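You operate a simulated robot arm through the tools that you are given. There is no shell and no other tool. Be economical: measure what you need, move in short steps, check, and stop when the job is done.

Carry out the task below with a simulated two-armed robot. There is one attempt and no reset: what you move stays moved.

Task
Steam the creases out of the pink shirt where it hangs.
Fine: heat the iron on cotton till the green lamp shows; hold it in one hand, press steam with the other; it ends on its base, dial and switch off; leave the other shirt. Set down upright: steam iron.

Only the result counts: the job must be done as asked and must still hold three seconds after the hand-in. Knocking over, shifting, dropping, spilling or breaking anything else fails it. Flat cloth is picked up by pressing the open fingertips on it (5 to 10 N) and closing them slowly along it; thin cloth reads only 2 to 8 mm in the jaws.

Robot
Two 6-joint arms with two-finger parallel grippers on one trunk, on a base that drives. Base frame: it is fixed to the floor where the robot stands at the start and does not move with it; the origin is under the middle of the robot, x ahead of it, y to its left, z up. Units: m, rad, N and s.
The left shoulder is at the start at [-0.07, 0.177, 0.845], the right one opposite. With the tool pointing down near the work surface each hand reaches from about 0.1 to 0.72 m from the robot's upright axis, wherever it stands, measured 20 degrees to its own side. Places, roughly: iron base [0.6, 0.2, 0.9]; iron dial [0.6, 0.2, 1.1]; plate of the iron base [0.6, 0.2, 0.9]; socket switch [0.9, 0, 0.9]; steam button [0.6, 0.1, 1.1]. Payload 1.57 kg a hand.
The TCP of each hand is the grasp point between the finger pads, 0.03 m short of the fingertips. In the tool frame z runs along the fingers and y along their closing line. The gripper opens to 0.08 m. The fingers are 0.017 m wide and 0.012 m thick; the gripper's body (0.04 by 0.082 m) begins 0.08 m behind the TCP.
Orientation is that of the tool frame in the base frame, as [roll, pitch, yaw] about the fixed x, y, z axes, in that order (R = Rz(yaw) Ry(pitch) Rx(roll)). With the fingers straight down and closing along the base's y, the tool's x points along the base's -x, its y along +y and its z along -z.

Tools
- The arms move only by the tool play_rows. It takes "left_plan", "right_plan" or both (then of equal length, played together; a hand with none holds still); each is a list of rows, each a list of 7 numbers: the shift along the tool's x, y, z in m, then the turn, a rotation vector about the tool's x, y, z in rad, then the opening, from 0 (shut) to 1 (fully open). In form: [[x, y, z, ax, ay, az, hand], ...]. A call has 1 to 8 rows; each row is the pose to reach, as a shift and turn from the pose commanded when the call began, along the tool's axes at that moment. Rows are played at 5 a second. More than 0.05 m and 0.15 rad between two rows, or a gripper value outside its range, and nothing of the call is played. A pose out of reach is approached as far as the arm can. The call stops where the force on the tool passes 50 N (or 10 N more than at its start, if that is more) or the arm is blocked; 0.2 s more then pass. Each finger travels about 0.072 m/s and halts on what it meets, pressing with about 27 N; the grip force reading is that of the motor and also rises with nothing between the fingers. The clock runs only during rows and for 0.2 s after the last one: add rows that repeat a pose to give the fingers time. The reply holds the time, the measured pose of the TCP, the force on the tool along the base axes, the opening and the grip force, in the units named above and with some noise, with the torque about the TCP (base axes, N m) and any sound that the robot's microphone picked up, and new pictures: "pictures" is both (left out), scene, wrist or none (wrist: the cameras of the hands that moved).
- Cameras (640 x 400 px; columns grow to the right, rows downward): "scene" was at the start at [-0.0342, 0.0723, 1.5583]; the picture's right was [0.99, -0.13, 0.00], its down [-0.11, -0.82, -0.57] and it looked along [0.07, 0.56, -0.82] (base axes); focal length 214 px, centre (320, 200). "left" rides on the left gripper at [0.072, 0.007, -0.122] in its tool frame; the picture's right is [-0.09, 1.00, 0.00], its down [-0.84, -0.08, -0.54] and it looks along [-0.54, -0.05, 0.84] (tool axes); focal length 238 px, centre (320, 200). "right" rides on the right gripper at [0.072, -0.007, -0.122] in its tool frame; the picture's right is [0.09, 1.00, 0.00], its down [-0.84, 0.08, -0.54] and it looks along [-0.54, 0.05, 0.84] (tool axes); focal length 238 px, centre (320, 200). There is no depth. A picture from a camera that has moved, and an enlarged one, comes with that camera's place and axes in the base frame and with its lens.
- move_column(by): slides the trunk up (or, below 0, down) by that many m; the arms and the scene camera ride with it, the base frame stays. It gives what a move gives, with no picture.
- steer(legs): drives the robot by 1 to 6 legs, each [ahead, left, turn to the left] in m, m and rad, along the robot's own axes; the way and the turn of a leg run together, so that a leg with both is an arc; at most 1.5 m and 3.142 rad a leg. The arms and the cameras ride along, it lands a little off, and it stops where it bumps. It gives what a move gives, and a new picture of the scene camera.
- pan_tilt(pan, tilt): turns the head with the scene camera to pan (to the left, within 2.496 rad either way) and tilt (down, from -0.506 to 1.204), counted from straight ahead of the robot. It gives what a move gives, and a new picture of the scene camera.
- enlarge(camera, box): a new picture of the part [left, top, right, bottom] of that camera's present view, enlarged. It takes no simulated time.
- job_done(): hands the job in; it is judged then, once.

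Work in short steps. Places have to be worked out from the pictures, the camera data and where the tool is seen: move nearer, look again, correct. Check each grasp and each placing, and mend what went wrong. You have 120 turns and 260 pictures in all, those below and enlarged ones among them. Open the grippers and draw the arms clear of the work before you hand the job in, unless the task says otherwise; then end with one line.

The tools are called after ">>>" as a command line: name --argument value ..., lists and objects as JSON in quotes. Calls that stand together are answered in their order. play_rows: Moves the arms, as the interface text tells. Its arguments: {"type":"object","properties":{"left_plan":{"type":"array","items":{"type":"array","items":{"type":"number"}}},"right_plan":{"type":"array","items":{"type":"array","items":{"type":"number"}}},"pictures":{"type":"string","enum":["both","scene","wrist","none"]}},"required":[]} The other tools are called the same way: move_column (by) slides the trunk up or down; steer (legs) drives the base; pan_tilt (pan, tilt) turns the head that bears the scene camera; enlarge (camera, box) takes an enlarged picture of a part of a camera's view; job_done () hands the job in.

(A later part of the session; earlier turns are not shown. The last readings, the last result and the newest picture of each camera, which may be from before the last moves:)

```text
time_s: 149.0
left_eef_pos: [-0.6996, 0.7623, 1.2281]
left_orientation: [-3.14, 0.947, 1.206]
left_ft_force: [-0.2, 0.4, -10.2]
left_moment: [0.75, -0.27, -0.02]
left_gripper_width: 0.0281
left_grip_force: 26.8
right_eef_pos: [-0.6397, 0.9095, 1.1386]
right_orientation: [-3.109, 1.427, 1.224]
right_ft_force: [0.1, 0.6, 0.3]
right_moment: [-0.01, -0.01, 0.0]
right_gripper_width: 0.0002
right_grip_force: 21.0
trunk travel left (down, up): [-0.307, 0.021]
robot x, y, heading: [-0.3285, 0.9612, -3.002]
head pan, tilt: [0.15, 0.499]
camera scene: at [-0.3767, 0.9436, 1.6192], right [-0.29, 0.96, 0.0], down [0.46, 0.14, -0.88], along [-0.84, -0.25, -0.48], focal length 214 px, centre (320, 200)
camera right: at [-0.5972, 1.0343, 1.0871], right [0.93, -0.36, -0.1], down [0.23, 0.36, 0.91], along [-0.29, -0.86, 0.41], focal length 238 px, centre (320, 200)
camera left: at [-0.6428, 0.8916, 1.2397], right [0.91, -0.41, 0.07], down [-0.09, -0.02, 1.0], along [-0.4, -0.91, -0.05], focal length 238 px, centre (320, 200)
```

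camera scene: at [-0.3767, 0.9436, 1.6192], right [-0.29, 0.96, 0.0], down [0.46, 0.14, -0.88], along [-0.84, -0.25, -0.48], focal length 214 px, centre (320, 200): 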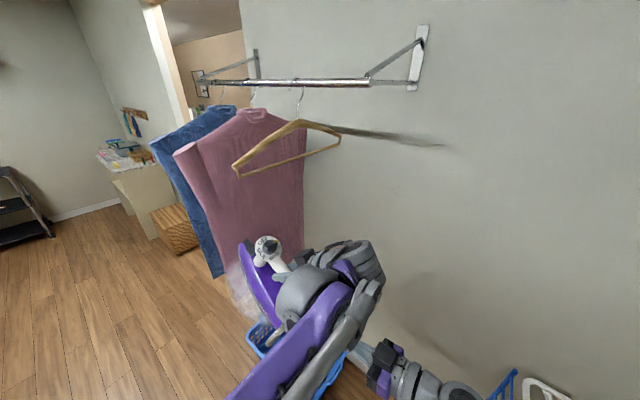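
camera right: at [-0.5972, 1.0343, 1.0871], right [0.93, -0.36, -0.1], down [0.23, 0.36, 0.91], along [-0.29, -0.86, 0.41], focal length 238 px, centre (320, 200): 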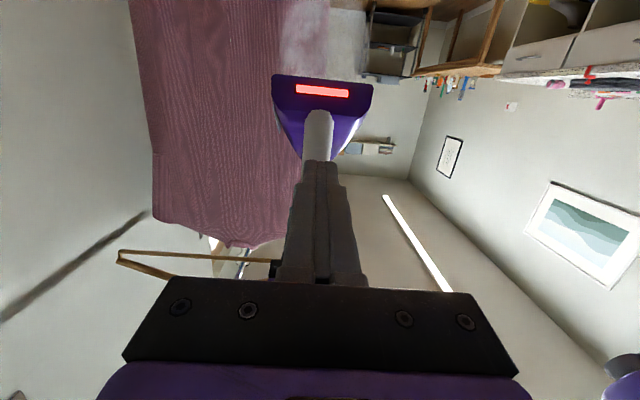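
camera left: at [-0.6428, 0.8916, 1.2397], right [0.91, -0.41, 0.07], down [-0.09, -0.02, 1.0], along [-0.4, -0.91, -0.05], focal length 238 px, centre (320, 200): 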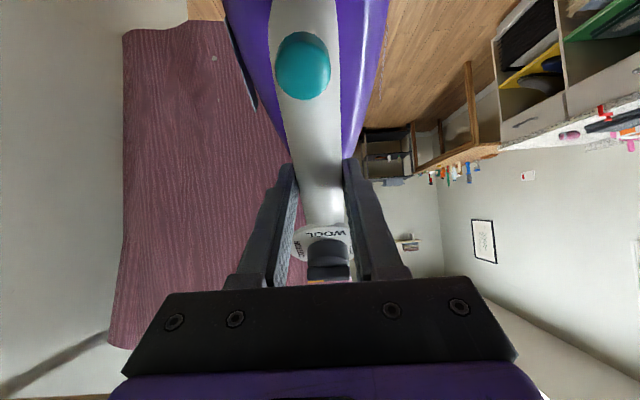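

Released. I level the iron (moment check) and retract the right hand, then drive back to the counter front.

>>> play_rows --left_plan '[[0, 0, 0, 0, 0.13, 0, 0], [0, 0, 0, 0, 0.26, 0, 0], [0, 0, 0, 0, 0.39, 0, 0], [0, 0, 0, 0, 0.52, 0, 0], [0, 0, 0, 0, 0.65, 0, 0], [0, 0, 0, 0, 0.75, 0, 0]]' --pictures "none"

>>> steer --legs '[[-0.2435, 0, 0], [0, 0.577, 0], [0, 0, 1.29], [0, 0, 1.285]]'

```text
time_s: 150.4
left_eef_pos: [-0.7004, 0.7618, 1.2288]
left_orientation: [-3.139, 0.194, 1.204]
left_ft_force: [-0.2, 0.5, -9.9]
left_moment: [0.02, 0.0, 0.02]
left_gripper_width: 0.0279
left_grip_force: 26.7
right_eef_pos: [-0.6404, 0.9096, 1.1398]
right_orientation: [-3.114, 1.43, 1.219]
right_ft_force: [0.0, -0.6, -0.1]
right_moment: [0.02, -0.01, 0.0]
right_gripper_width: 0.0
right_grip_force: 21.8
trunk travel left (down, up): [-0.307, 0.021]
robot x, y, heading: [-0.3303, 0.9616, -3.003]
head pan, tilt: [0.15, 0.499]
```

```text
time_s: 163.8
left_eef_pos: [0.4184, 0.4141, 1.2288]
left_orientation: [-3.141, 0.198, -2.459]
left_ft_force: [-0.6, -0.9, -9.7]
left_moment: [0.01, 0.04, 0.03]
left_gripper_width: 0.0279
left_grip_force: 26.6
right_eef_pos: [0.2926, 0.3173, 1.14]
right_orientation: [-3.11, 1.427, -2.446]
right_ft_force: [0.0, -0.5, 1.0]
right_moment: [-0.02, 0.0, 0.0]
right_gripper_width: 0.0002
right_grip_force: 21.6
trunk travel left (down, up): [-0.307, 0.021]
robot x, y, heading: [-0.0055, 0.4287, -0.376]
head pan, tilt: [0.15, 0.499]
camera scene: at [0.044, 0.4227, 1.6192], right [-0.23, -0.97, 0.0], down [-0.47, 0.11, -0.88], along [0.85, -0.2, -0.48], focal length 214 px, centre (320, 200)
```

scene: 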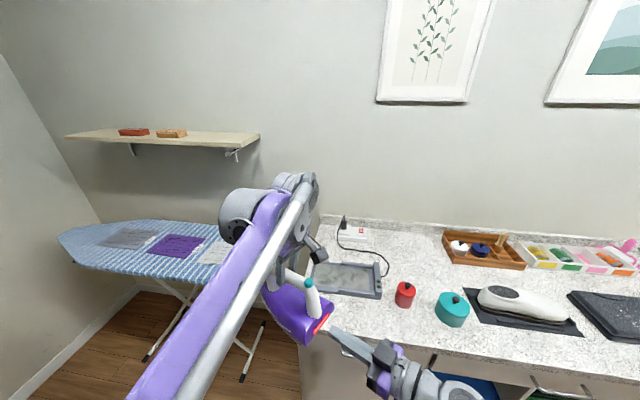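

I retract the right hand to the right, and lift the left hand's nose slightly, then drive in.

>>> play_rows --right_plan '[[0.006, -0.02, -0.04, 0, 0, 0, 0], [0.012, -0.045, -0.08, 0, 0, 0, 0], [0.018, -0.07, -0.125, 0, 0, 0, 0], [0.025, -0.096, -0.174, 0, 0, 0, 0], [0.025, -0.096, -0.174, 0, 0.13, 0, 0], [0.025, -0.096, -0.174, 0, 0.26, 0, 0], [0.025, -0.096, -0.174, 0, 0.39, 0, 0], [0.025, -0.096, -0.174, 0, 0.52, 0, 0]]' --left_plan '[[0, 0, 0, 0, 0, 0, 0], [0, 0, 0, 0, 0, 0, 0], [0, 0, 0, 0, 0, 0, 0], [0, 0, 0, 0, 0, 0, 0], [0, 0, 0, 0, 0, 0, 0], [0, 0, 0, 0, 0, 0, 0], [0, 0, 0, 0, -0.06, 0, 0], [0, 0, 0, 0, -0.12, 0, 0]]' --pictures "none"

>>> play_rows --right_plan '[[0, 0, 0, 0, 0.13, 0, 0], [0, 0, 0, 0, 0.26, 0, 0], [0, 0, 0, 0, 0.39, 0, 0], [0, 0, 0, 0, 0.52, 0, 0], [0, 0, 0, 0, 0.62, 0, 0]]' --pictures "scene"

```text
refused: row 3 steps farther than a row can; nothing moved
```

```text
time_s: 165.0
left_eef_pos: [0.4177, 0.4157, 1.2282]
left_orientation: [-3.141, 0.197, -2.459]
left_ft_force: [-0.1, 0.2, -10.7]
left_moment: [0.01, 0.01, 0.0]
left_gripper_width: 0.0279
left_grip_force: 27.0
right_eef_pos: [0.2927, 0.3174, 1.1404]
right_orientation: [-3.132, 0.807, -2.472]
right_ft_force: [0.5, 0.7, -0.2]
right_moment: [0.0, -0.05, 0.0]
right_gripper_width: 0.0001
right_grip_force: 21.2
trunk travel left (down, up): [-0.307, 0.021]
robot x, y, heading: [-0.0034, 0.4247, -0.377]
head pan, tilt: [0.15, 0.499]
camera scene: at [0.0444, 0.4227, 1.6192], right [-0.23, -0.97, 0.0], down [-0.47, 0.11, -0.88], along [0.85, -0.2, -0.48], focal length 214 px, centre (320, 200)
```

scene: 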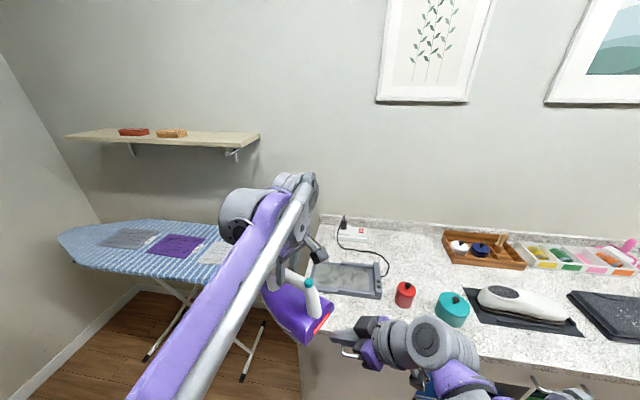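

Now I move the right hand out to the right in smaller steps and trim the left pitch.

>>> play_rows --right_plan '[[0.025, -0.02, -0.0265, 0, 0, 0, 0], [0.05, -0.04, -0.053, 0, 0, 0, 0], [0.076, -0.06, -0.0795, 0, 0, 0, 0], [0.101, -0.08, -0.106, 0, 0, 0, 0], [0.127, -0.1, -0.1325, 0, 0, 0, 0], [0.152, -0.12, -0.159, 0, 0, 0, 0]]' --left_plan '[[0, 0, 0, 0, 0, 0, 0], [0, 0, 0, 0, 0, 0, 0], [0, 0, 0, 0, 0, 0, 0], [0, 0, 0, 0, 0, 0, 0], [0, 0, 0, 0, -0.06, 0, 0], [0, 0, 0, 0, -0.12, 0, 0]]' --pictures "none"

>>> steer --legs '[[0, 0, -0.047], [0.275, -0.012, 0]]'

>>> pan_tilt --pan 0.0 --tilt 0.8

```text
time_s: 166.4
left_eef_pos: [0.4171, 0.4139, 1.2298]
left_orientation: [-3.141, 0.319, -2.458]
left_ft_force: [0.1, -0.4, -10.3]
left_moment: [-0.14, 0.12, 0.04]
left_gripper_width: 0.028
left_grip_force: 26.8
right_eef_pos: [0.192, 0.0838, 1.1417]
right_orientation: [-3.133, 0.808, -2.47]
right_ft_force: [0.2, -0.7, -0.3]
right_moment: [0.0, -0.02, 0.01]
right_gripper_width: 0.0
right_grip_force: 21.2
trunk travel left (down, up): [-0.307, 0.021]
robot x, y, heading: [-0.0068, 0.4277, -0.379]
head pan, tilt: [0.15, 0.499]
```

```text
time_s: 168.7
left_eef_pos: [0.6541, 0.275, 1.2288]
left_orientation: [3.141, 0.318, -2.504]
left_ft_force: [0.1, 0.0, -10.5]
left_moment: [-0.08, 0.1, -0.01]
left_gripper_width: 0.0281
left_grip_force: 26.9
right_eef_pos: [0.414, -0.0431, 1.1412]
right_orientation: [-3.134, 0.808, -2.514]
right_ft_force: [0.1, -0.2, -0.4]
right_moment: [0.0, 0.01, -0.04]
right_gripper_width: 0.0
right_grip_force: 21.0
trunk travel left (down, up): [-0.307, 0.021]
robot x, y, heading: [0.2361, 0.3046, -0.429]
head pan, tilt: [0.15, 0.499]
camera scene: at [0.2812, 0.2996, 1.619], right [-0.27, -0.96, 0.0], down [-0.46, 0.13, -0.88], along [0.85, -0.24, -0.48], focal length 214 px, centre (320, 200)
```

scene: 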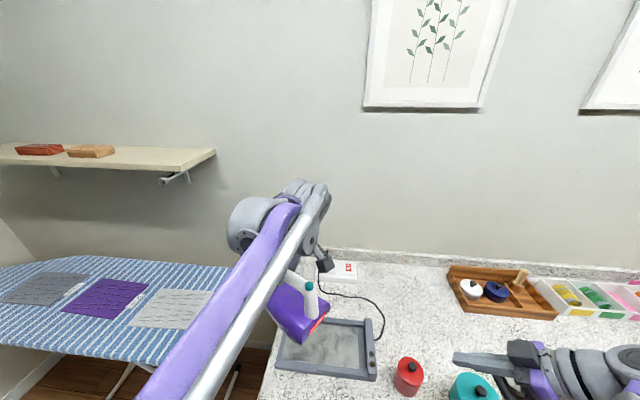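

```text
time_s: 169.5
left_eef_pos: [0.6538, 0.2742, 1.2288]
left_orientation: [3.14, 0.319, -2.504]
left_ft_force: [0.2, -0.4, -10.5]
left_moment: [-0.1, 0.11, -0.02]
left_gripper_width: 0.028
left_grip_force: 27.2
right_eef_pos: [0.4142, -0.0441, 1.1429]
right_orientation: [-3.136, 0.809, -2.514]
right_ft_force: [-0.6, -1.2, -0.8]
right_moment: [0.0, 0.01, 0.02]
right_gripper_width: 0.0001
right_grip_force: 20.9
trunk travel left (down, up): [-0.307, 0.021]
robot x, y, heading: [0.2342, 0.3047, -0.426]
head pan, tilt: [0.0, 0.799]
camera scene: at [0.2678, 0.2907, 1.5933], right [-0.41, -0.91, 0.0], down [-0.65, 0.3, -0.7], along [0.64, -0.29, -0.72], focal length 214 px, centre (320, 200)
```

scene: 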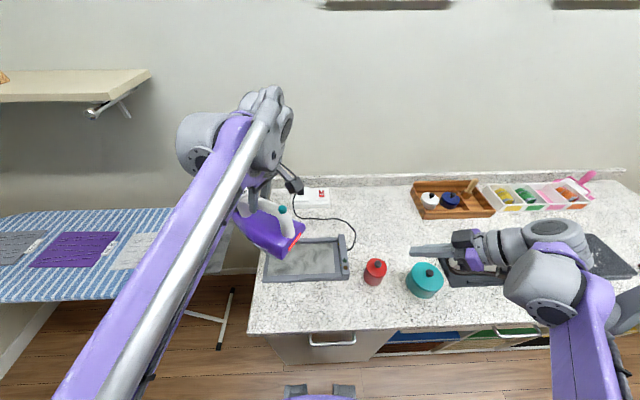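

Moment says level. I yaw the iron 0.52 rad to line up with the base and shift over it.

>>> play_rows --left_plan '[[0.022, -0.0188, -0.0073, -0.041, 0, -0.1244, 0], [0.044, -0.0376, -0.0146, -0.082, 0, -0.2488, 0], [0.066, -0.0565, -0.0219, -0.123, 0, -0.3732, 0], [0.0883, -0.0753, -0.0292, -0.164, 0, -0.4976, 0]]' --pictures "both"

>>> enlarge --camera "right" --box '[0, 0, 640, 400]'

>>> enlarge --camera "scene" --box '[230, 150, 390, 300]'

```text
time_s: 170.5
left_eef_pos: [0.625, 0.1537, 1.2304]
left_orientation: [3.141, 0.317, -1.979]
left_ft_force: [0.5, -0.5, -9.7]
left_moment: [-0.14, 0.06, -0.04]
left_gripper_width: 0.028
left_grip_force: 27.2
right_eef_pos: [0.4134, -0.0457, 1.1411]
right_orientation: [-3.138, 0.809, -2.513]
right_ft_force: [-0.2, -0.7, 0.4]
right_moment: [0.01, 0.02, 0.01]
right_gripper_width: 0.0001
right_grip_force: 20.7
trunk travel left (down, up): [-0.307, 0.021]
robot x, y, heading: [0.2334, 0.3051, -0.43]
head pan, tilt: [0.0, 0.799]
camera scene: at [0.2679, 0.2887, 1.5932], right [-0.41, -0.91, 0.0], down [-0.65, 0.3, -0.7], along [0.63, -0.29, -0.72], focal length 214 px, centre (320, 200)
camera left: at [0.5771, 0.0596, 1.3218], right [-0.88, 0.47, 0.03], down [0.32, 0.54, 0.78], along [0.35, 0.69, -0.63], focal length 238 px, centre (320, 200)
```

scene: 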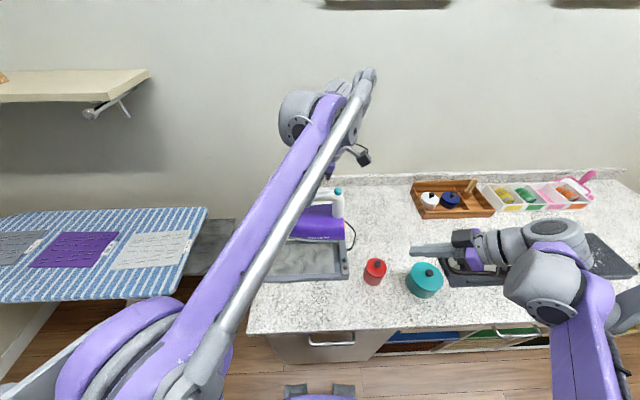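
left: 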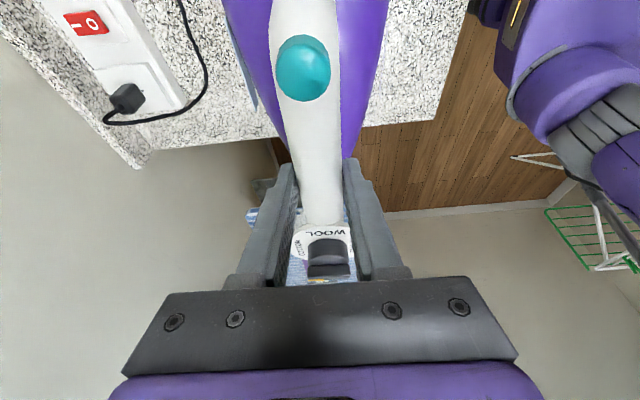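

```text
1.00 times, centred on (320, 200) of right (not enlarged: the box is as wide or as high as the picture)
camera zoom: at [0.3073, -0.1305, 1.1742], right [-0.63, 0.77, -0.07], down [0.1, 0.17, 0.98], along [0.77, 0.61, -0.19], focal length 238 px, centre (320, 200)
```

zoom: 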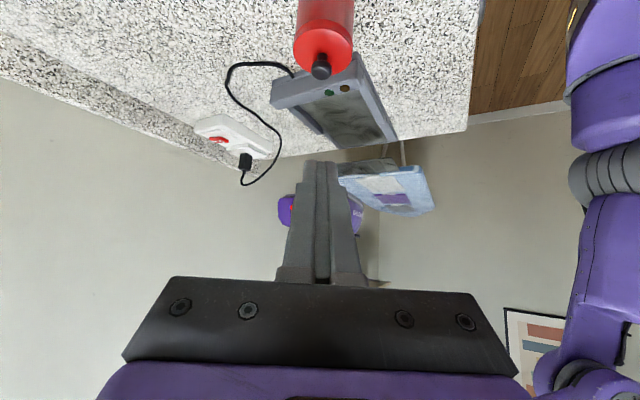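

```text
2.67 times, centred on (310, 225) of scene
camera zoom: at [0.2679, 0.2887, 1.5932], right [-0.41, -0.91, 0.0], down [-0.65, 0.3, -0.7], along [0.63, -0.29, -0.72], focal length 572 px, centre (347, 133)
```

zoom: 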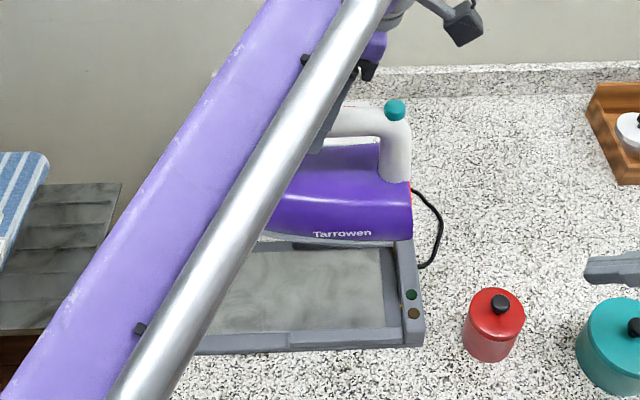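

Iron is level and about 5 mm heelward; I lower it to just above the tray.

>>> play_rows --left_plan '[[0.0091, 0, 0.0444, 0, 0, 0, 0], [0.0232, 0, 0.0871, 0, 0, 0, 0], [0.0356, 0, 0.1251, 0, 0, 0, 0], [0.0403, 0, 0.1394, 0, 0, 0, 0]]' --pictures "none"

>>> enlarge --camera "scene" --box '[230, 170, 390, 300]'

```text
time_s: 171.5
left_eef_pos: [0.6265, 0.1628, 1.0848]
left_orientation: [-3.14, 0.318, -1.98]
left_ft_force: [0.5, -0.9, -10.1]
left_moment: [-0.13, 0.06, 0.0]
left_gripper_width: 0.0281
left_grip_force: 27.2
right_eef_pos: [0.4129, -0.0432, 1.1417]
right_orientation: [-3.136, 0.81, -2.515]
right_ft_force: [0.3, 0.2, -0.2]
right_moment: [0.01, 0.0, -0.03]
right_gripper_width: 0.0
right_grip_force: 21.4
trunk travel left (down, up): [-0.307, 0.021]
robot x, y, heading: [0.2367, 0.3071, -0.421]
head pan, tilt: [0.0, 0.799]
```

```text
3.08 times, centred on (310, 235) of scene
camera zoom: at [0.2677, 0.2905, 1.5932], right [-0.41, -0.91, 0.0], down [-0.65, 0.3, -0.7], along [0.63, -0.29, -0.72], focal length 660 px, centre (351, 92)
```

zoom: 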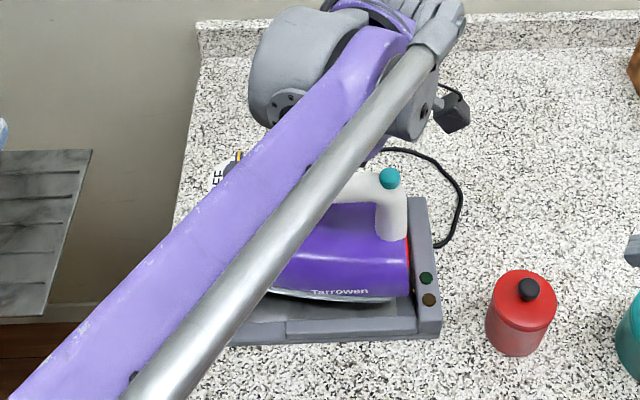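

Position good; 4 mm heelward and lower gently to seat.

>>> play_rows --left_plan '[[0.006, 0, 0.007, 0, 0, 0, 0], [0.0095, 0, 0.0148, 0, 0, 0, 0], [0.011, 0, 0.019, 0, 0, 0, 0]]' --pictures "none"

>>> enlarge --camera "scene" --box '[230, 170, 390, 300]'

```text
time_s: 172.3
left_eef_pos: [0.6242, 0.1591, 1.0631]
left_orientation: [3.14, 0.316, -1.98]
left_ft_force: [0.5, -0.6, -10.9]
left_moment: [-0.14, 0.08, 0.04]
left_gripper_width: 0.0281
left_grip_force: 26.6
right_eef_pos: [0.4138, -0.0438, 1.1415]
right_orientation: [-3.135, 0.809, -2.515]
right_ft_force: [0.6, 0.6, 0.0]
right_moment: [0.01, 0.02, 0.0]
right_gripper_width: 0.0
right_grip_force: 21.5
trunk travel left (down, up): [-0.307, 0.021]
robot x, y, heading: [0.2313, 0.3044, -0.426]
head pan, tilt: [0.0, 0.799]
```

```text
3.08 times, centred on (310, 235) of scene
camera zoom: at [0.2676, 0.2906, 1.5932], right [-0.41, -0.91, 0.0], down [-0.65, 0.3, -0.7], along [0.63, -0.29, -0.72], focal length 660 px, centre (351, 92)
```

zoom: 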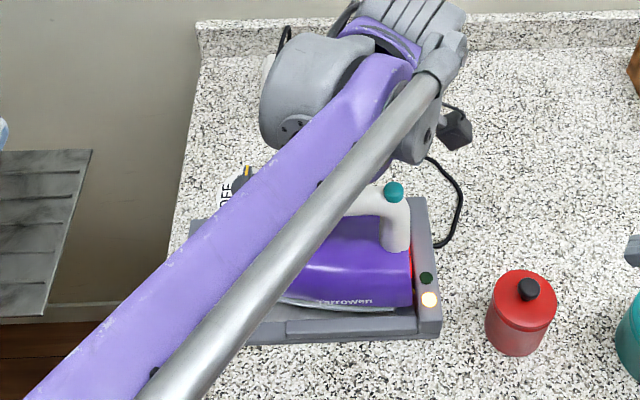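

Amber shows contact sensing, but the hand still bears the weight; lower a few mm more.

>>> play_rows --left_plan '[[0.001, 0, 0.003, 0, 0, 0, 0], [0.0015, 0, 0.005, 0, 0, 0, 0], [0.002, 0, 0.007, 0, 0, 0, 0]]' --pictures "none"

```text
time_s: 173.1
left_eef_pos: [0.6249, 0.1598, 1.0568]
left_orientation: [-3.141, 0.317, -1.982]
left_ft_force: [-0.4, -3.6, 14.2]
left_moment: [-0.2, 0.16, -0.02]
left_gripper_width: 0.0284
left_grip_force: 27.1
right_eef_pos: [0.4137, -0.0439, 1.1422]
right_orientation: [-3.136, 0.807, -2.513]
right_ft_force: [-0.5, -0.1, 0.2]
right_moment: [0.01, -0.01, 0.02]
right_gripper_width: 0.0
right_grip_force: 21.6
trunk travel left (down, up): [-0.307, 0.021]
robot x, y, heading: [0.2305, 0.308, -0.424]
head pan, tilt: [0.0, 0.799]
```

Seated with 14 N down. I open and retreat upward along the tool, checking the iron stays put.

>>> play_rows --left_plan '[[-0.0005, 0, -0.0015, 0, 0, 0, 0], [-0.0005, 0, -0.0015, 0, 0, 0, 0.8], [-0.0005, 0, -0.0015, 0, 0, 0, 0.8], [-0.0005, 0, -0.0015, 0, 0, 0, 0.8], [-0.01, 0, -0.04, 0, 0, 0, 0.8], [-0.025, 0, -0.085, 0, 0, 0, 0.8], [-0.04, 0, -0.12, 0, 0, 0, 0.8]]' --pictures "both"

>>> enlarge --camera "scene" --box '[230, 170, 390, 300]'

```text
time_s: 174.7
left_eef_pos: [0.6228, 0.1612, 1.1847]
left_orientation: [3.141, 0.318, -1.98]
left_ft_force: [0.8, 0.6, -0.4]
left_moment: [0.0, -0.01, 0.0]
left_gripper_width: 0.0639
left_grip_force: 0.0
right_eef_pos: [0.4147, -0.0439, 1.1417]
right_orientation: [-3.136, 0.809, -2.513]
right_ft_force: [0.7, 0.5, -0.5]
right_moment: [-0.03, -0.01, 0.01]
right_gripper_width: 0.0
right_grip_force: 21.0
trunk travel left (down, up): [-0.307, 0.021]
robot x, y, heading: [0.2349, 0.3057, -0.423]
head pan, tilt: [0.0, 0.799]
camera scene: at [0.2668, 0.291, 1.5933], right [-0.41, -0.91, 0.0], down [-0.65, 0.3, -0.7], along [0.64, -0.29, -0.72], focal length 214 px, centre (320, 200)
camera left: at [0.574, 0.0662, 1.2761], right [-0.88, 0.48, 0.03], down [0.32, 0.54, 0.78], along [0.35, 0.69, -0.63], focal length 238 px, centre (320, 200)
```

scene: 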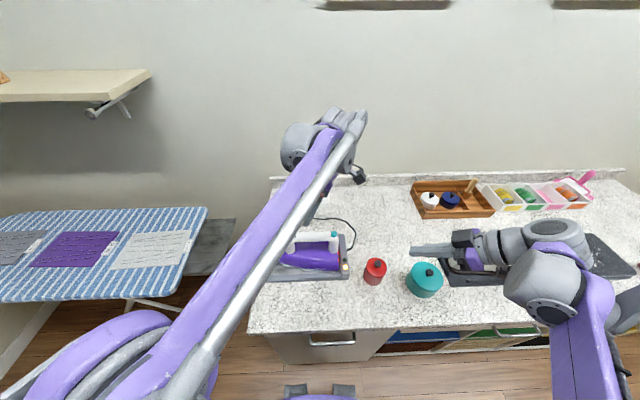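
left: 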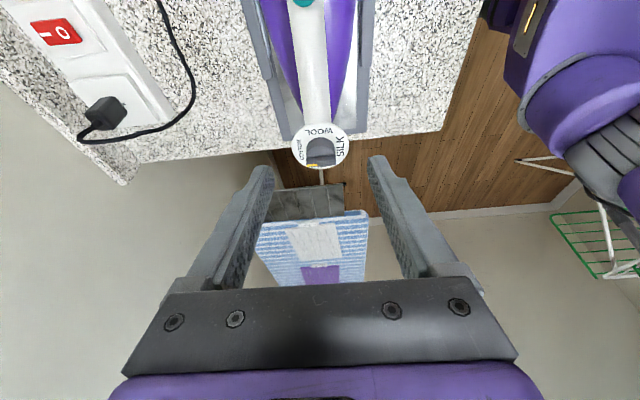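

```text
3.08 times, centred on (310, 235) of scene
camera zoom: at [0.2668, 0.291, 1.5933], right [-0.41, -0.91, 0.0], down [-0.65, 0.3, -0.7], along [0.64, -0.29, -0.72], focal length 660 px, centre (351, 92)
```

zoom: 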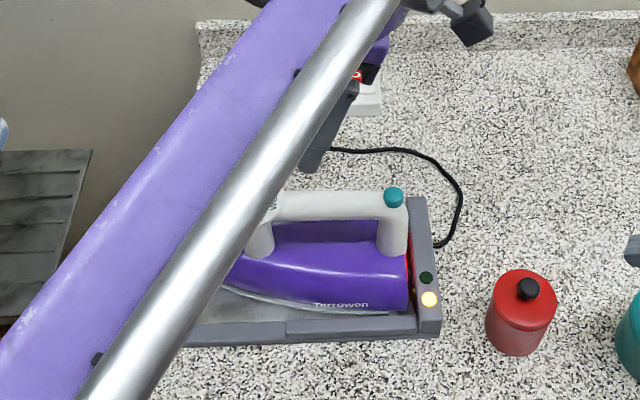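

Iron is on its base, amber lit. Next the dial: I level the hand and move above the knob.

>>> play_rows --left_plan '[[-0.025, 0, 0.01, 0, 0.11, 0, 0.65], [-0.045, 0, 0.025, 0, 0.22, 0, 0.65], [-0.051, -0.001, 0.04, 0, 0.318, 0, 0.65]]' --pictures "none"

>>> play_rows --left_plan '[[0, 0, 0, 0, 0, -0.13, 0.65], [0, 0, 0, 0, 0, -0.26, 0.65], [0, 0, 0, 0, 0, -0.39, 0.65], [0, 0, 0, 0, 0, -0.52, 0.65], [0, 0, 0, 0, 0, -0.65, 0.65], [0, 0, 0, 0, 0, -0.78, 0.65], [0, 0, 0, 0, 0, -0.91, 0.65]]' --pictures "wrist"

>>> enlarge --camera "left" --box '[240, 70, 400, 190]'

```text
time_s: 175.5
left_eef_pos: [0.6507, 0.2174, 1.1603]
left_orientation: [-3.141, -0.002, -1.981]
left_ft_force: [-0.3, 0.1, 1.0]
left_moment: [0.05, 0.0, 0.0]
left_gripper_width: 0.0518
left_grip_force: 0.1
right_eef_pos: [0.4143, -0.042, 1.1417]
right_orientation: [-3.136, 0.807, -2.513]
right_ft_force: [-0.2, -0.8, 0.5]
right_moment: [0.05, -0.04, 0.04]
right_gripper_width: 0.0
right_grip_force: 21.4
trunk travel left (down, up): [-0.307, 0.021]
robot x, y, heading: [0.2348, 0.3037, -0.422]
head pan, tilt: [0.0, 0.799]
```

```text
time_s: 177.1
left_eef_pos: [0.6509, 0.2165, 1.1605]
left_orientation: [3.141, -0.001, -1.068]
left_ft_force: [1.1, -0.2, 0.9]
left_moment: [-0.01, 0.0, 0.0]
left_gripper_width: 0.052
left_grip_force: 0.0
right_eef_pos: [0.4138, -0.0428, 1.142]
right_orientation: [-3.134, 0.808, -2.513]
right_ft_force: [0.6, -0.5, -0.1]
right_moment: [0.02, 0.0, 0.01]
right_gripper_width: 0.0002
right_grip_force: 21.5
trunk travel left (down, up): [-0.307, 0.021]
robot x, y, heading: [0.2349, 0.3022, -0.429]
head pan, tilt: [0.0, 0.799]
camera left: at [0.6784, 0.1498, 1.2799], right [-0.92, -0.4, 0.0], down [-0.34, 0.77, 0.54], along [-0.22, 0.5, -0.84], focal length 238 px, centre (320, 200)
```

left: 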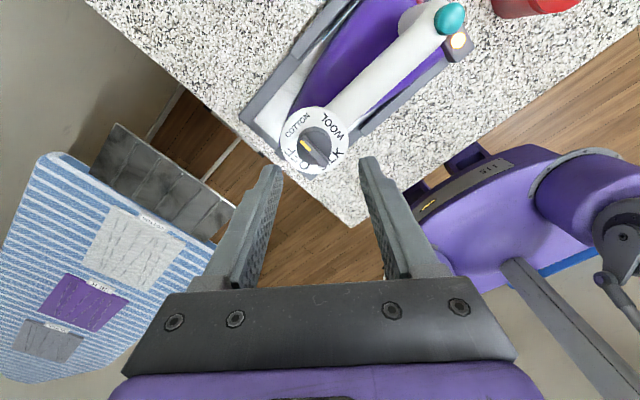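

```text
3.33 times, centred on (320, 130) of left
camera zoom: at [0.6784, 0.1498, 1.2799], right [-0.92, -0.4, 0.0], down [-0.34, 0.77, 0.54], along [-0.22, 0.5, -0.84], focal length 794 px, centre (320, 433)
```

zoom: 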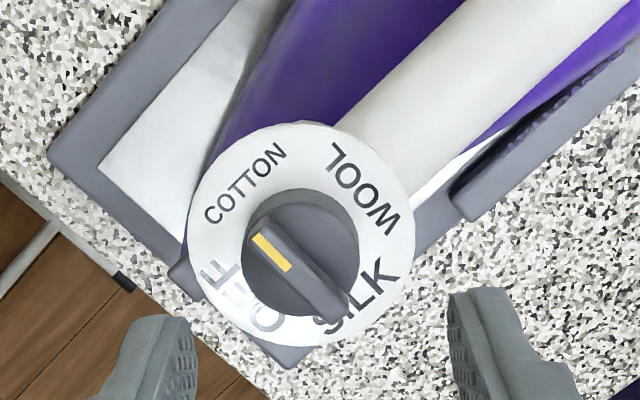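

Knob centre at (0.651,0.2265). I shift, descend, and grip it.

>>> play_rows --left_plan '[[-0.0088, -0.0048, 0.02, 0, 0, 0, 0.65], [-0.0088, -0.0048, 0.045, 0, 0, 0, 0.65], [-0.0088, -0.0048, 0.0615, 0, 0, 0, 0.65], [-0.0088, -0.0048, 0.0615, 0, 0, 0, 0.3], [-0.0088, -0.0048, 0.0615, 0, 0, 0, 0.1], [-0.0088, -0.0048, 0.0615, 0, 0, 0, 0], [-0.0088, -0.0048, 0.0615, 0, 0, 0, 0]]' --pictures "none"

>>> play_rows --left_plan '[[0, 0, 0, 0, 0, 0.14, 0], [0, 0, 0, 0, 0, 0.28, 0], [0, 0, 0, 0, 0, 0.42, 0], [0, 0, 0, 0, 0, 0.56, 0], [0, 0, 0, 0, 0, 0.7, 0], [0, 0, 0, 0, 0, 0.84, 0], [0, 0, 0, 0, 0, 0.98, 0], [0, 0, 0, 0, 0, 1.12, 0]]' --pictures "wrist"

>>> enlarge --camera "left" --box '[240, 70, 400, 190]'

```text
time_s: 178.7
left_eef_pos: [0.6492, 0.2262, 1.0975]
left_orientation: [3.14, 0.001, -1.07]
left_ft_force: [0.2, 1.7, -1.2]
left_moment: [0.11, -0.01, -0.02]
left_gripper_width: 0.0312
left_grip_force: 27.1
right_eef_pos: [0.414, -0.0442, 1.1425]
right_orientation: [-3.133, 0.809, -2.513]
right_ft_force: [0.0, 1.0, 0.1]
right_moment: [0.0, -0.01, -0.02]
right_gripper_width: 0.0001
right_grip_force: 21.4
trunk travel left (down, up): [-0.307, 0.021]
robot x, y, heading: [0.2321, 0.3043, -0.421]
head pan, tilt: [0.0, 0.799]
```

```text
time_s: 180.5
left_eef_pos: [0.6503, 0.2264, 1.0979]
left_orientation: [3.141, -0.001, -2.194]
left_ft_force: [1.3, 0.3, 0.3]
left_moment: [0.36, -0.04, -0.03]
left_gripper_width: 0.0312
left_grip_force: 27.1
right_eef_pos: [0.4149, -0.0437, 1.1419]
right_orientation: [-3.135, 0.807, -2.515]
right_ft_force: [0.1, -0.6, -0.1]
right_moment: [-0.04, 0.02, 0.01]
right_gripper_width: 0.0001
right_grip_force: 21.4
trunk travel left (down, up): [-0.307, 0.021]
robot x, y, heading: [0.2342, 0.3037, -0.426]
head pan, tilt: [0.0, 0.799]
camera left: at [0.6029, 0.1711, 1.218], right [-0.76, 0.66, 0.0], down [0.55, 0.63, 0.54], along [0.35, 0.41, -0.84], focal length 238 px, centre (320, 200)
```

left: 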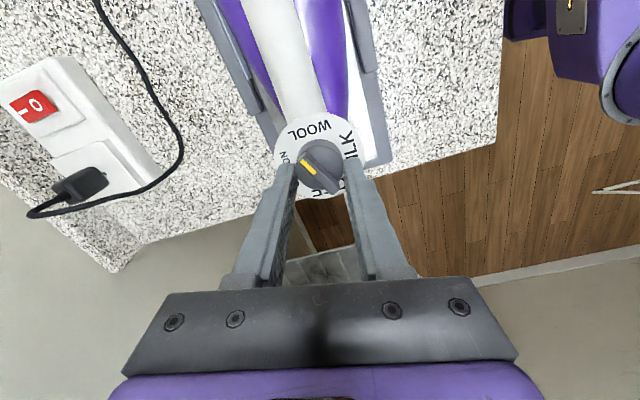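

```text
3.33 times, centred on (320, 130) of left
camera zoom: at [0.6029, 0.1711, 1.218], right [-0.76, 0.66, 0.0], down [0.55, 0.63, 0.54], along [0.35, 0.41, -0.84], focal length 794 px, centre (320, 433)
```

zoom: 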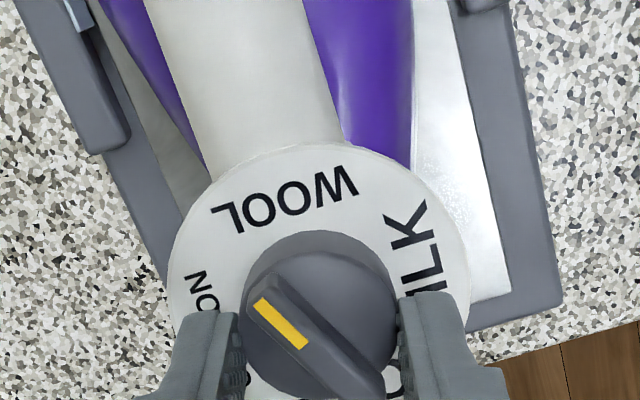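

Turning well. I continue clockwise toward OFF.

>>> play_rows --left_plan '[[0, 0, 0, 0, 0, 0.14, 0], [0, 0, 0, 0, 0, 0.28, 0], [0, 0, 0, 0, 0, 0.42, 0], [0, 0, 0, 0, 0, 0.56, 0], [0, 0, 0, 0, 0, 0.7, 0], [0, 0, 0, 0, 0, 0.84, 0], [0, 0, 0, 0, 0, 0.98, 0], [0, 0, 0, 0, 0, 1.12, 0]]' --pictures "none"

>>> play_rows --left_plan '[[0, 0, 0, 0, 0, 0.14, 0], [0, 0, 0, 0, 0, 0.28, 0], [0, 0, 0, 0, 0, 0.42, 0], [0, 0, 0, 0, 0, 0.56, 0], [0, 0, 0, 0, 0, 0.7, 0], [0, 0, 0, 0, 0, 0.84, 0], [0, 0, 0, 0, 0, 0.98, 0], [0, 0, 0, 0, 0, 1.12, 0]]' --pictures "none"

>>> play_rows --left_plan '[[0, 0, 0, 0, 0, 0.14, 0], [0, 0, 0, 0, 0, 0.28, 0], [0, 0, 0, 0, 0, 0.42, 0], [0, 0, 0, 0, 0, 0.56, 0], [0, 0, 0, 0, 0, 0.7, 0], [0, 0, 0, 0, 0, 0.84, 0], [0, 0, 0, 0, 0, 0.98, 0]]' --pictures "wrist"

>>> enlarge --camera "left" --box '[240, 70, 400, 190]'

```text
time_s: 182.3
left_eef_pos: [0.6505, 0.2255, 1.0994]
left_orientation: [3.141, 0.001, 2.972]
left_ft_force: [0.0, -1.1, 0.4]
left_moment: [-0.14, 0.49, -0.01]
left_gripper_width: 0.031
left_grip_force: 26.8
right_eef_pos: [0.4147, -0.0432, 1.141]
right_orientation: [-3.136, 0.809, -2.513]
right_ft_force: [0.5, 0.4, -0.9]
right_moment: [0.0, -0.04, -0.01]
right_gripper_width: 0.0001
right_grip_force: 21.2
trunk travel left (down, up): [-0.307, 0.021]
robot x, y, heading: [0.2297, 0.3026, -0.426]
head pan, tilt: [0.0, 0.799]
```

```text
time_s: 184.1
left_eef_pos: [0.6499, 0.2273, 1.099]
left_orientation: [3.141, -0.001, 1.849]
left_ft_force: [-0.4, -0.7, -0.2]
left_moment: [0.21, 0.04, 0.02]
left_gripper_width: 0.031
left_grip_force: 26.8
right_eef_pos: [0.4156, -0.0437, 1.1405]
right_orientation: [-3.136, 0.808, -2.514]
right_ft_force: [0.3, -0.5, -0.2]
right_moment: [-0.04, 0.05, 0.0]
right_gripper_width: 0.0
right_grip_force: 21.5
trunk travel left (down, up): [-0.307, 0.021]
robot x, y, heading: [0.2337, 0.3043, -0.423]
head pan, tilt: [0.0, 0.799]
```

```text
time_s: 185.7
left_eef_pos: [0.6483, 0.2267, 1.0985]
left_orientation: [-3.142, 0.0, 0.872]
left_ft_force: [0.2, -0.1, 0.3]
left_moment: [0.02, -0.02, -0.02]
left_gripper_width: 0.031
left_grip_force: 26.7
right_eef_pos: [0.4147, -0.0439, 1.1419]
right_orientation: [-3.134, 0.809, -2.513]
right_ft_force: [1.6, -0.5, -0.8]
right_moment: [-0.01, 0.02, -0.01]
right_gripper_width: 0.0
right_grip_force: 21.1
trunk travel left (down, up): [-0.307, 0.021]
robot x, y, heading: [0.2321, 0.3019, -0.421]
head pan, tilt: [0.0, 0.799]
camera left: at [0.7011, 0.2769, 1.2181], right [0.7, -0.71, 0.0], down [-0.6, -0.59, 0.54], along [-0.39, -0.38, -0.84], focal length 238 px, centre (320, 200)
```

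left: 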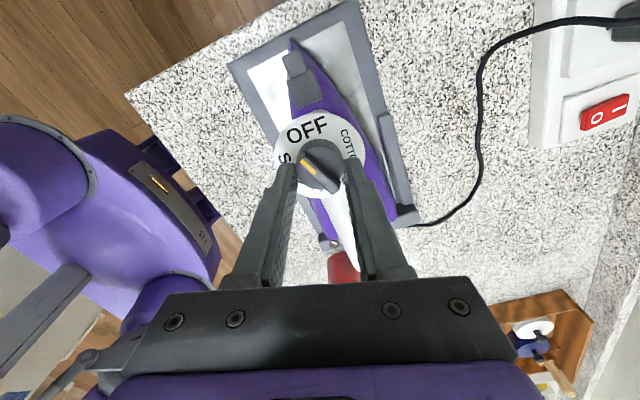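

```text
3.33 times, centred on (320, 130) of left
camera zoom: at [0.7011, 0.2769, 1.2181], right [0.7, -0.71, 0.0], down [-0.6, -0.59, 0.54], along [-0.39, -0.38, -0.84], focal length 794 px, centre (320, 433)
```

zoom: 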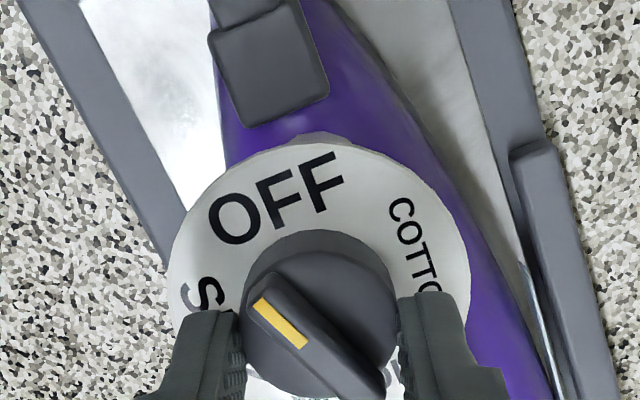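

About 0.4 rad short of OFF; to avoid the wrist limit I regrip after unwinding.

>>> play_rows --left_plan '[[0, 0, 0, 0, 0, 0, 0.65], [0, 0, 0, 0, 0, 0, 0.65], [0, 0, -0.04, 0, 0, 0, 0.65], [0, 0, -0.04, 0, 0, -0.15, 0.65], [0, 0, -0.04, 0, 0, -0.3, 0.65], [0, 0, -0.04, 0, 0, -0.45, 0.65], [0, 0, -0.04, 0, 0, -0.6, 0.65], [0, 0, -0.04, 0, 0, -0.7, 0.65]]' --pictures "none"

>>> play_rows --left_plan '[[0, 0, 0.025, 0, 0, 0, 0.65], [0, 0, 0.04, 0, 0, 0, 0.65], [0, 0, 0.04, 0, 0, 0, 0.2], [0, 0, 0.04, 0, 0, 0, 0], [0, 0, 0.04, 0, 0, 0, 0], [0, 0, 0.04, 0, 0, 0.13, 0], [0, 0, 0.04, 0, 0, 0.26, 0], [0, 0, 0.04, 0, 0, 0.38, 0]]' --pictures "wrist"

>>> enlarge --camera "left" --box '[240, 70, 400, 190]'

```text
time_s: 187.5
left_eef_pos: [0.6508, 0.2246, 1.1376]
left_orientation: [-3.14, 0.0, 1.574]
left_ft_force: [0.3, -0.8, -0.1]
left_moment: [-0.03, 0.01, -0.01]
left_gripper_width: 0.0517
left_grip_force: 0.0
right_eef_pos: [0.4143, -0.044, 1.1409]
right_orientation: [-3.135, 0.807, -2.512]
right_ft_force: [-0.5, 0.7, 0.7]
right_moment: [0.01, -0.01, -0.02]
right_gripper_width: 0.0
right_grip_force: 21.3
trunk travel left (down, up): [-0.307, 0.021]
robot x, y, heading: [0.2364, 0.3039, -0.426]
head pan, tilt: [0.0, 0.799]
```

```text
time_s: 189.3
left_eef_pos: [0.6506, 0.2265, 1.0968]
left_orientation: [-3.14, 0.0, 1.193]
left_ft_force: [-1.1, -0.1, -0.8]
left_moment: [0.45, -0.19, -0.01]
left_gripper_width: 0.0312
left_grip_force: 26.5
right_eef_pos: [0.4156, -0.0431, 1.141]
right_orientation: [-3.134, 0.809, -2.514]
right_ft_force: [0.0, 0.1, 0.2]
right_moment: [-0.02, -0.02, 0.02]
right_gripper_width: 0.0
right_grip_force: 21.0
trunk travel left (down, up): [-0.307, 0.021]
robot x, y, heading: [0.2343, 0.3038, -0.424]
head pan, tilt: [0.0, 0.799]
camera left: at [0.6837, 0.2898, 1.2185], right [0.89, -0.45, 0.0], down [-0.38, -0.75, 0.54], along [-0.25, -0.48, -0.84], focal length 238 px, centre (320, 200)
```

left: 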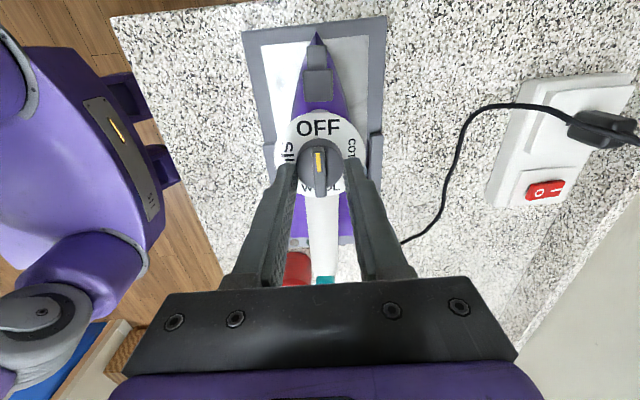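

```text
3.33 times, centred on (320, 130) of left
camera zoom: at [0.6837, 0.2898, 1.2185], right [0.89, -0.45, 0.0], down [-0.38, -0.75, 0.54], along [-0.25, -0.48, -0.84], focal length 794 px, centre (320, 433)
```

zoom: 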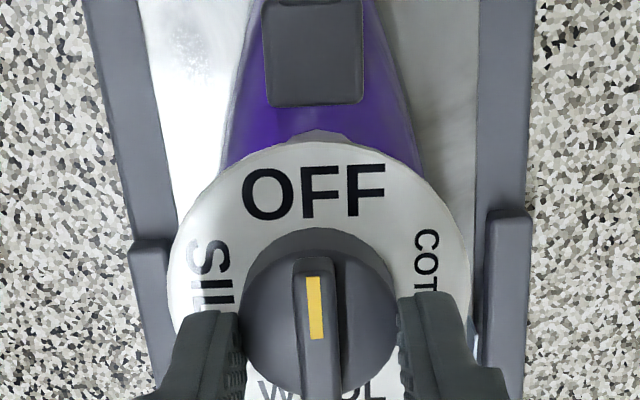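

Pointer is on OFF. I nudge to the stop, release and lift away.

>>> play_rows --left_plan '[[0, 0, 0, 0, 0, 0.08, 0], [0, 0, 0, 0, 0, 0.08, 0], [0, 0, 0, 0, 0, 0.08, 0.65], [0, 0, 0, 0, 0, 0.08, 0.65], [0, 0, 0, 0, 0, 0.08, 0.65], [0, 0, -0.04, 0, 0, 0.08, 0.65], [0, 0, -0.08, 0, 0, 0.08, 0.65]]' --pictures "both"

>>> enlarge --camera "left" --box '[230, 40, 410, 190]'

```text
time_s: 190.9
left_eef_pos: [0.6477, 0.2244, 1.178]
left_orientation: [-3.141, 0.001, 1.113]
left_ft_force: [1.1, 1.0, -0.3]
left_moment: [-0.01, 0.0, -0.02]
left_gripper_width: 0.0518
left_grip_force: 0.0
right_eef_pos: [0.4138, -0.0438, 1.1423]
right_orientation: [-3.134, 0.809, -2.513]
right_ft_force: [-0.5, 0.2, -0.7]
right_moment: [0.0, -0.02, 0.01]
right_gripper_width: 0.0001
right_grip_force: 21.1
trunk travel left (down, up): [-0.307, 0.021]
robot x, y, heading: [0.2292, 0.3058, -0.421]
head pan, tilt: [0.0, 0.799]
camera scene: at [0.2668, 0.2908, 1.5933], right [-0.41, -0.91, 0.0], down [-0.65, 0.3, -0.7], along [0.64, -0.29, -0.72], focal length 214 px, centre (320, 200)
camera left: at [0.6855, 0.2862, 1.298], right [0.85, -0.52, 0.0], down [-0.44, -0.72, 0.54], along [-0.28, -0.46, -0.84], focal length 238 px, centre (320, 200)
```

scene: 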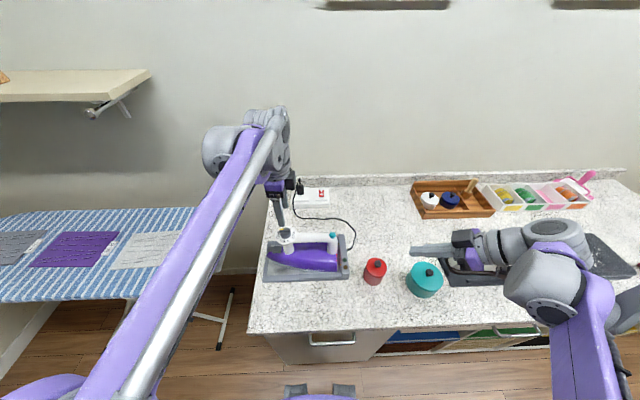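
left: 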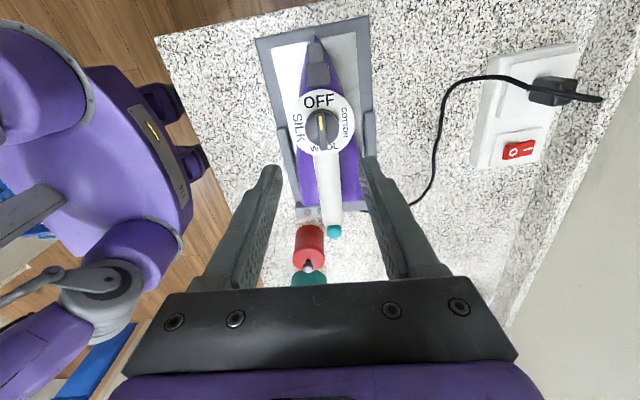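

```text
2.67 times, centred on (320, 115) of left
camera zoom: at [0.6855, 0.2862, 1.298], right [0.85, -0.52, 0.0], down [-0.44, -0.72, 0.54], along [-0.28, -0.46, -0.84], focal length 636 px, centre (320, 427)
```

zoom: 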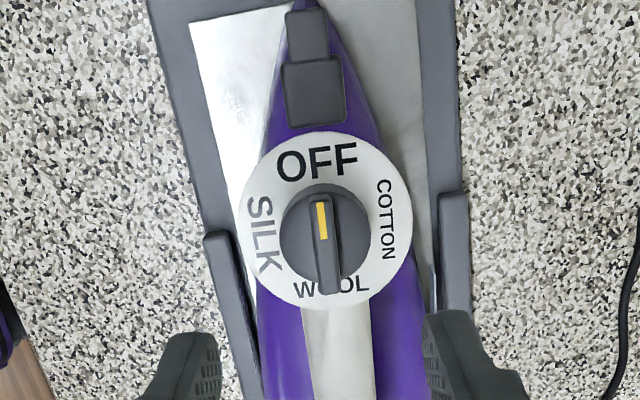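

Dial reads OFF and the lamps are dark. I move the left hand away and unwind/raise the right hand for the socket switch.

>>> play_rows --left_plan '[[0.02, 0, -0.01, 0, 0, 0, 0.65], [0.05, 0, -0.02, 0, 0, 0, 0.65], [0.08, 0, -0.03, 0, 0, 0, 0.65], [0.11, 0, -0.04, 0, 0, 0, 0.65], [0.14, 0, -0.05, 0, 0, 0, 0.65], [0.16, 0, -0.06, 0, 0, 0, 0.65], [0.18, 0, -0.07, 0, 0, 0, 0.65], [0.2, 0, -0.08, 0, 0, 0, 0.65]]' --right_plan '[[-0.01, 0, -0.01, 0.0957, 0, 0.0915, 0], [-0.02, 0, -0.02, 0.1915, 0, 0.183, 0], [-0.03, 0, -0.03, 0.287, 0, 0.2745, 0], [-0.045, 0, -0.043, 0.383, 0, 0.366, 0], [-0.06, 0, -0.057, 0.479, 0, 0.4575, 0], [-0.0723, 0, -0.0691, 0.5745, 0, 0.549, 0], [-0.0723, 0, -0.0691, 0.67, 0, 0.6405, 0], [-0.0723, 0, -0.0691, 0.766, 0, 0.732, 0]]' --pictures "scene"

```text
time_s: 192.7
left_eef_pos: [0.7382, 0.4064, 1.2584]
left_orientation: [3.141, -0.001, 1.114]
left_ft_force: [0.1, -0.2, 0.1]
left_moment: [0.02, -0.01, 0.01]
left_gripper_width: 0.0519
left_grip_force: 0.0
right_eef_pos: [0.4132, -0.0424, 1.2418]
right_orientation: [-3.138, 0.813, 2.706]
right_ft_force: [-0.4, -0.4, -0.3]
right_moment: [-0.01, -0.02, -0.02]
right_gripper_width: 0.0002
right_grip_force: 21.0
trunk travel left (down, up): [-0.307, 0.021]
robot x, y, heading: [0.2321, 0.3039, -0.427]
head pan, tilt: [0.0, 0.799]
camera scene: at [0.2669, 0.2911, 1.5932], right [-0.41, -0.91, 0.0], down [-0.65, 0.3, -0.7], along [0.64, -0.29, -0.72], focal length 214 px, centre (320, 200)
```

scene: 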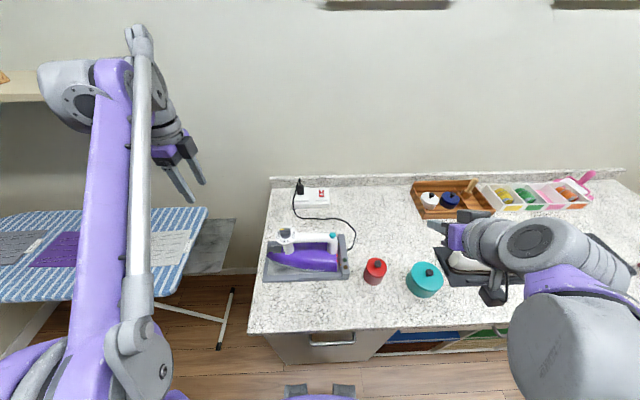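

I bring the right fingertip across toward the switch, then down over its "O" half.

>>> play_rows --right_plan '[[-0.0258, 0.0238, 0.0272, 0, 0, 0, 0], [-0.0515, 0.0475, 0.0545, 0, 0, 0, 0], [-0.0773, 0.0713, 0.0818, 0, 0, 0, 0], [-0.103, 0.095, 0.109, 0, 0, 0, 0], [-0.1288, 0.1188, 0.1363, 0, 0, 0, 0], [-0.1545, 0.1425, 0.1635, 0, 0, 0, 0], [-0.1803, 0.1663, 0.1908, 0, 0, 0, 0], [-0.206, 0.19, 0.218, 0, 0, 0, 0]]' --pictures "none"

>>> play_rows --right_plan '[[-0.0195, 0.017, 0.0206, 0, 0, 0, 0], [-0.039, 0.034, 0.0411, 0, 0, 0, 0], [-0.0584, 0.051, 0.0617, 0, 0, 0, 0], [-0.0224, 0.051, 0.0957, 0, 0, 0, 0], [0.0132, 0.051, 0.1297, 0, 0, 0, 0], [0.0488, 0.051, 0.1637, 0, 0, 0, 0], [0.08, 0.051, 0.193, 0, 0, 0, 0]]' --pictures "both"

```text
time_s: 194.5
left_eef_pos: [0.7404, 0.4063, 1.2585]
left_orientation: [3.141, 0.001, 1.114]
left_ft_force: [0.6, 0.5, 0.1]
left_moment: [-0.02, 0.02, 0.02]
left_gripper_width: 0.0518
left_grip_force: 0.0
right_eef_pos: [0.7696, 0.0011, 1.2409]
right_orientation: [-3.136, 0.813, 2.709]
right_ft_force: [-0.1, -0.4, 0.9]
right_moment: [0.01, -0.02, -0.04]
right_gripper_width: 0.0002
right_grip_force: 21.0
trunk travel left (down, up): [-0.307, 0.021]
robot x, y, heading: [0.2366, 0.3044, -0.424]
head pan, tilt: [0.0, 0.799]
```

```text
time_s: 196.1
left_eef_pos: [0.738, 0.4043, 1.2585]
left_orientation: [3.141, 0.0, 1.112]
left_ft_force: [-0.3, -0.7, 0.2]
left_moment: [-0.01, -0.01, -0.04]
left_gripper_width: 0.0517
left_grip_force: 0.1
right_eef_pos: [0.8649, 0.0129, 1.0517]
right_orientation: [-3.137, 0.812, 2.707]
right_ft_force: [-0.6, 1.3, -0.5]
right_moment: [0.0, -0.03, -0.02]
right_gripper_width: 0.0001
right_grip_force: 21.6
trunk travel left (down, up): [-0.307, 0.021]
robot x, y, heading: [0.2323, 0.3023, -0.426]
head pan, tilt: [0.0, 0.799]
camera scene: at [0.2673, 0.2906, 1.5932], right [-0.41, -0.91, 0.0], down [-0.65, 0.3, -0.7], along [0.64, -0.29, -0.72], focal length 214 px, centre (320, 200)
camera right: at [0.737, 0.0653, 1.0843], right [0.36, 0.93, -0.07], down [0.2, 0.0, 0.98], along [0.91, -0.37, -0.19], focal length 238 px, centre (320, 200)
```

scene: 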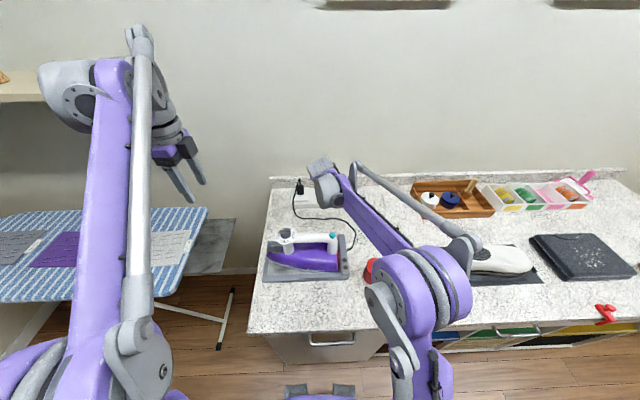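
right: 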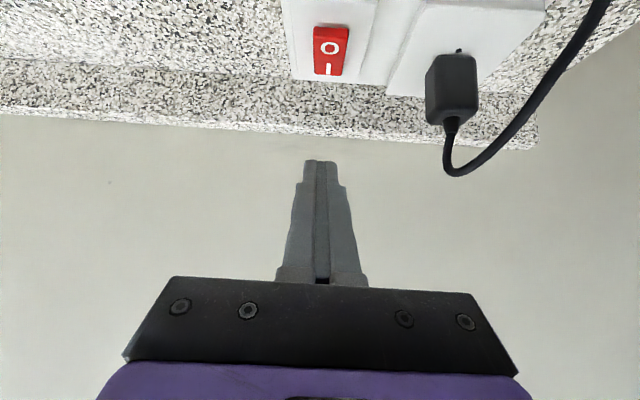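

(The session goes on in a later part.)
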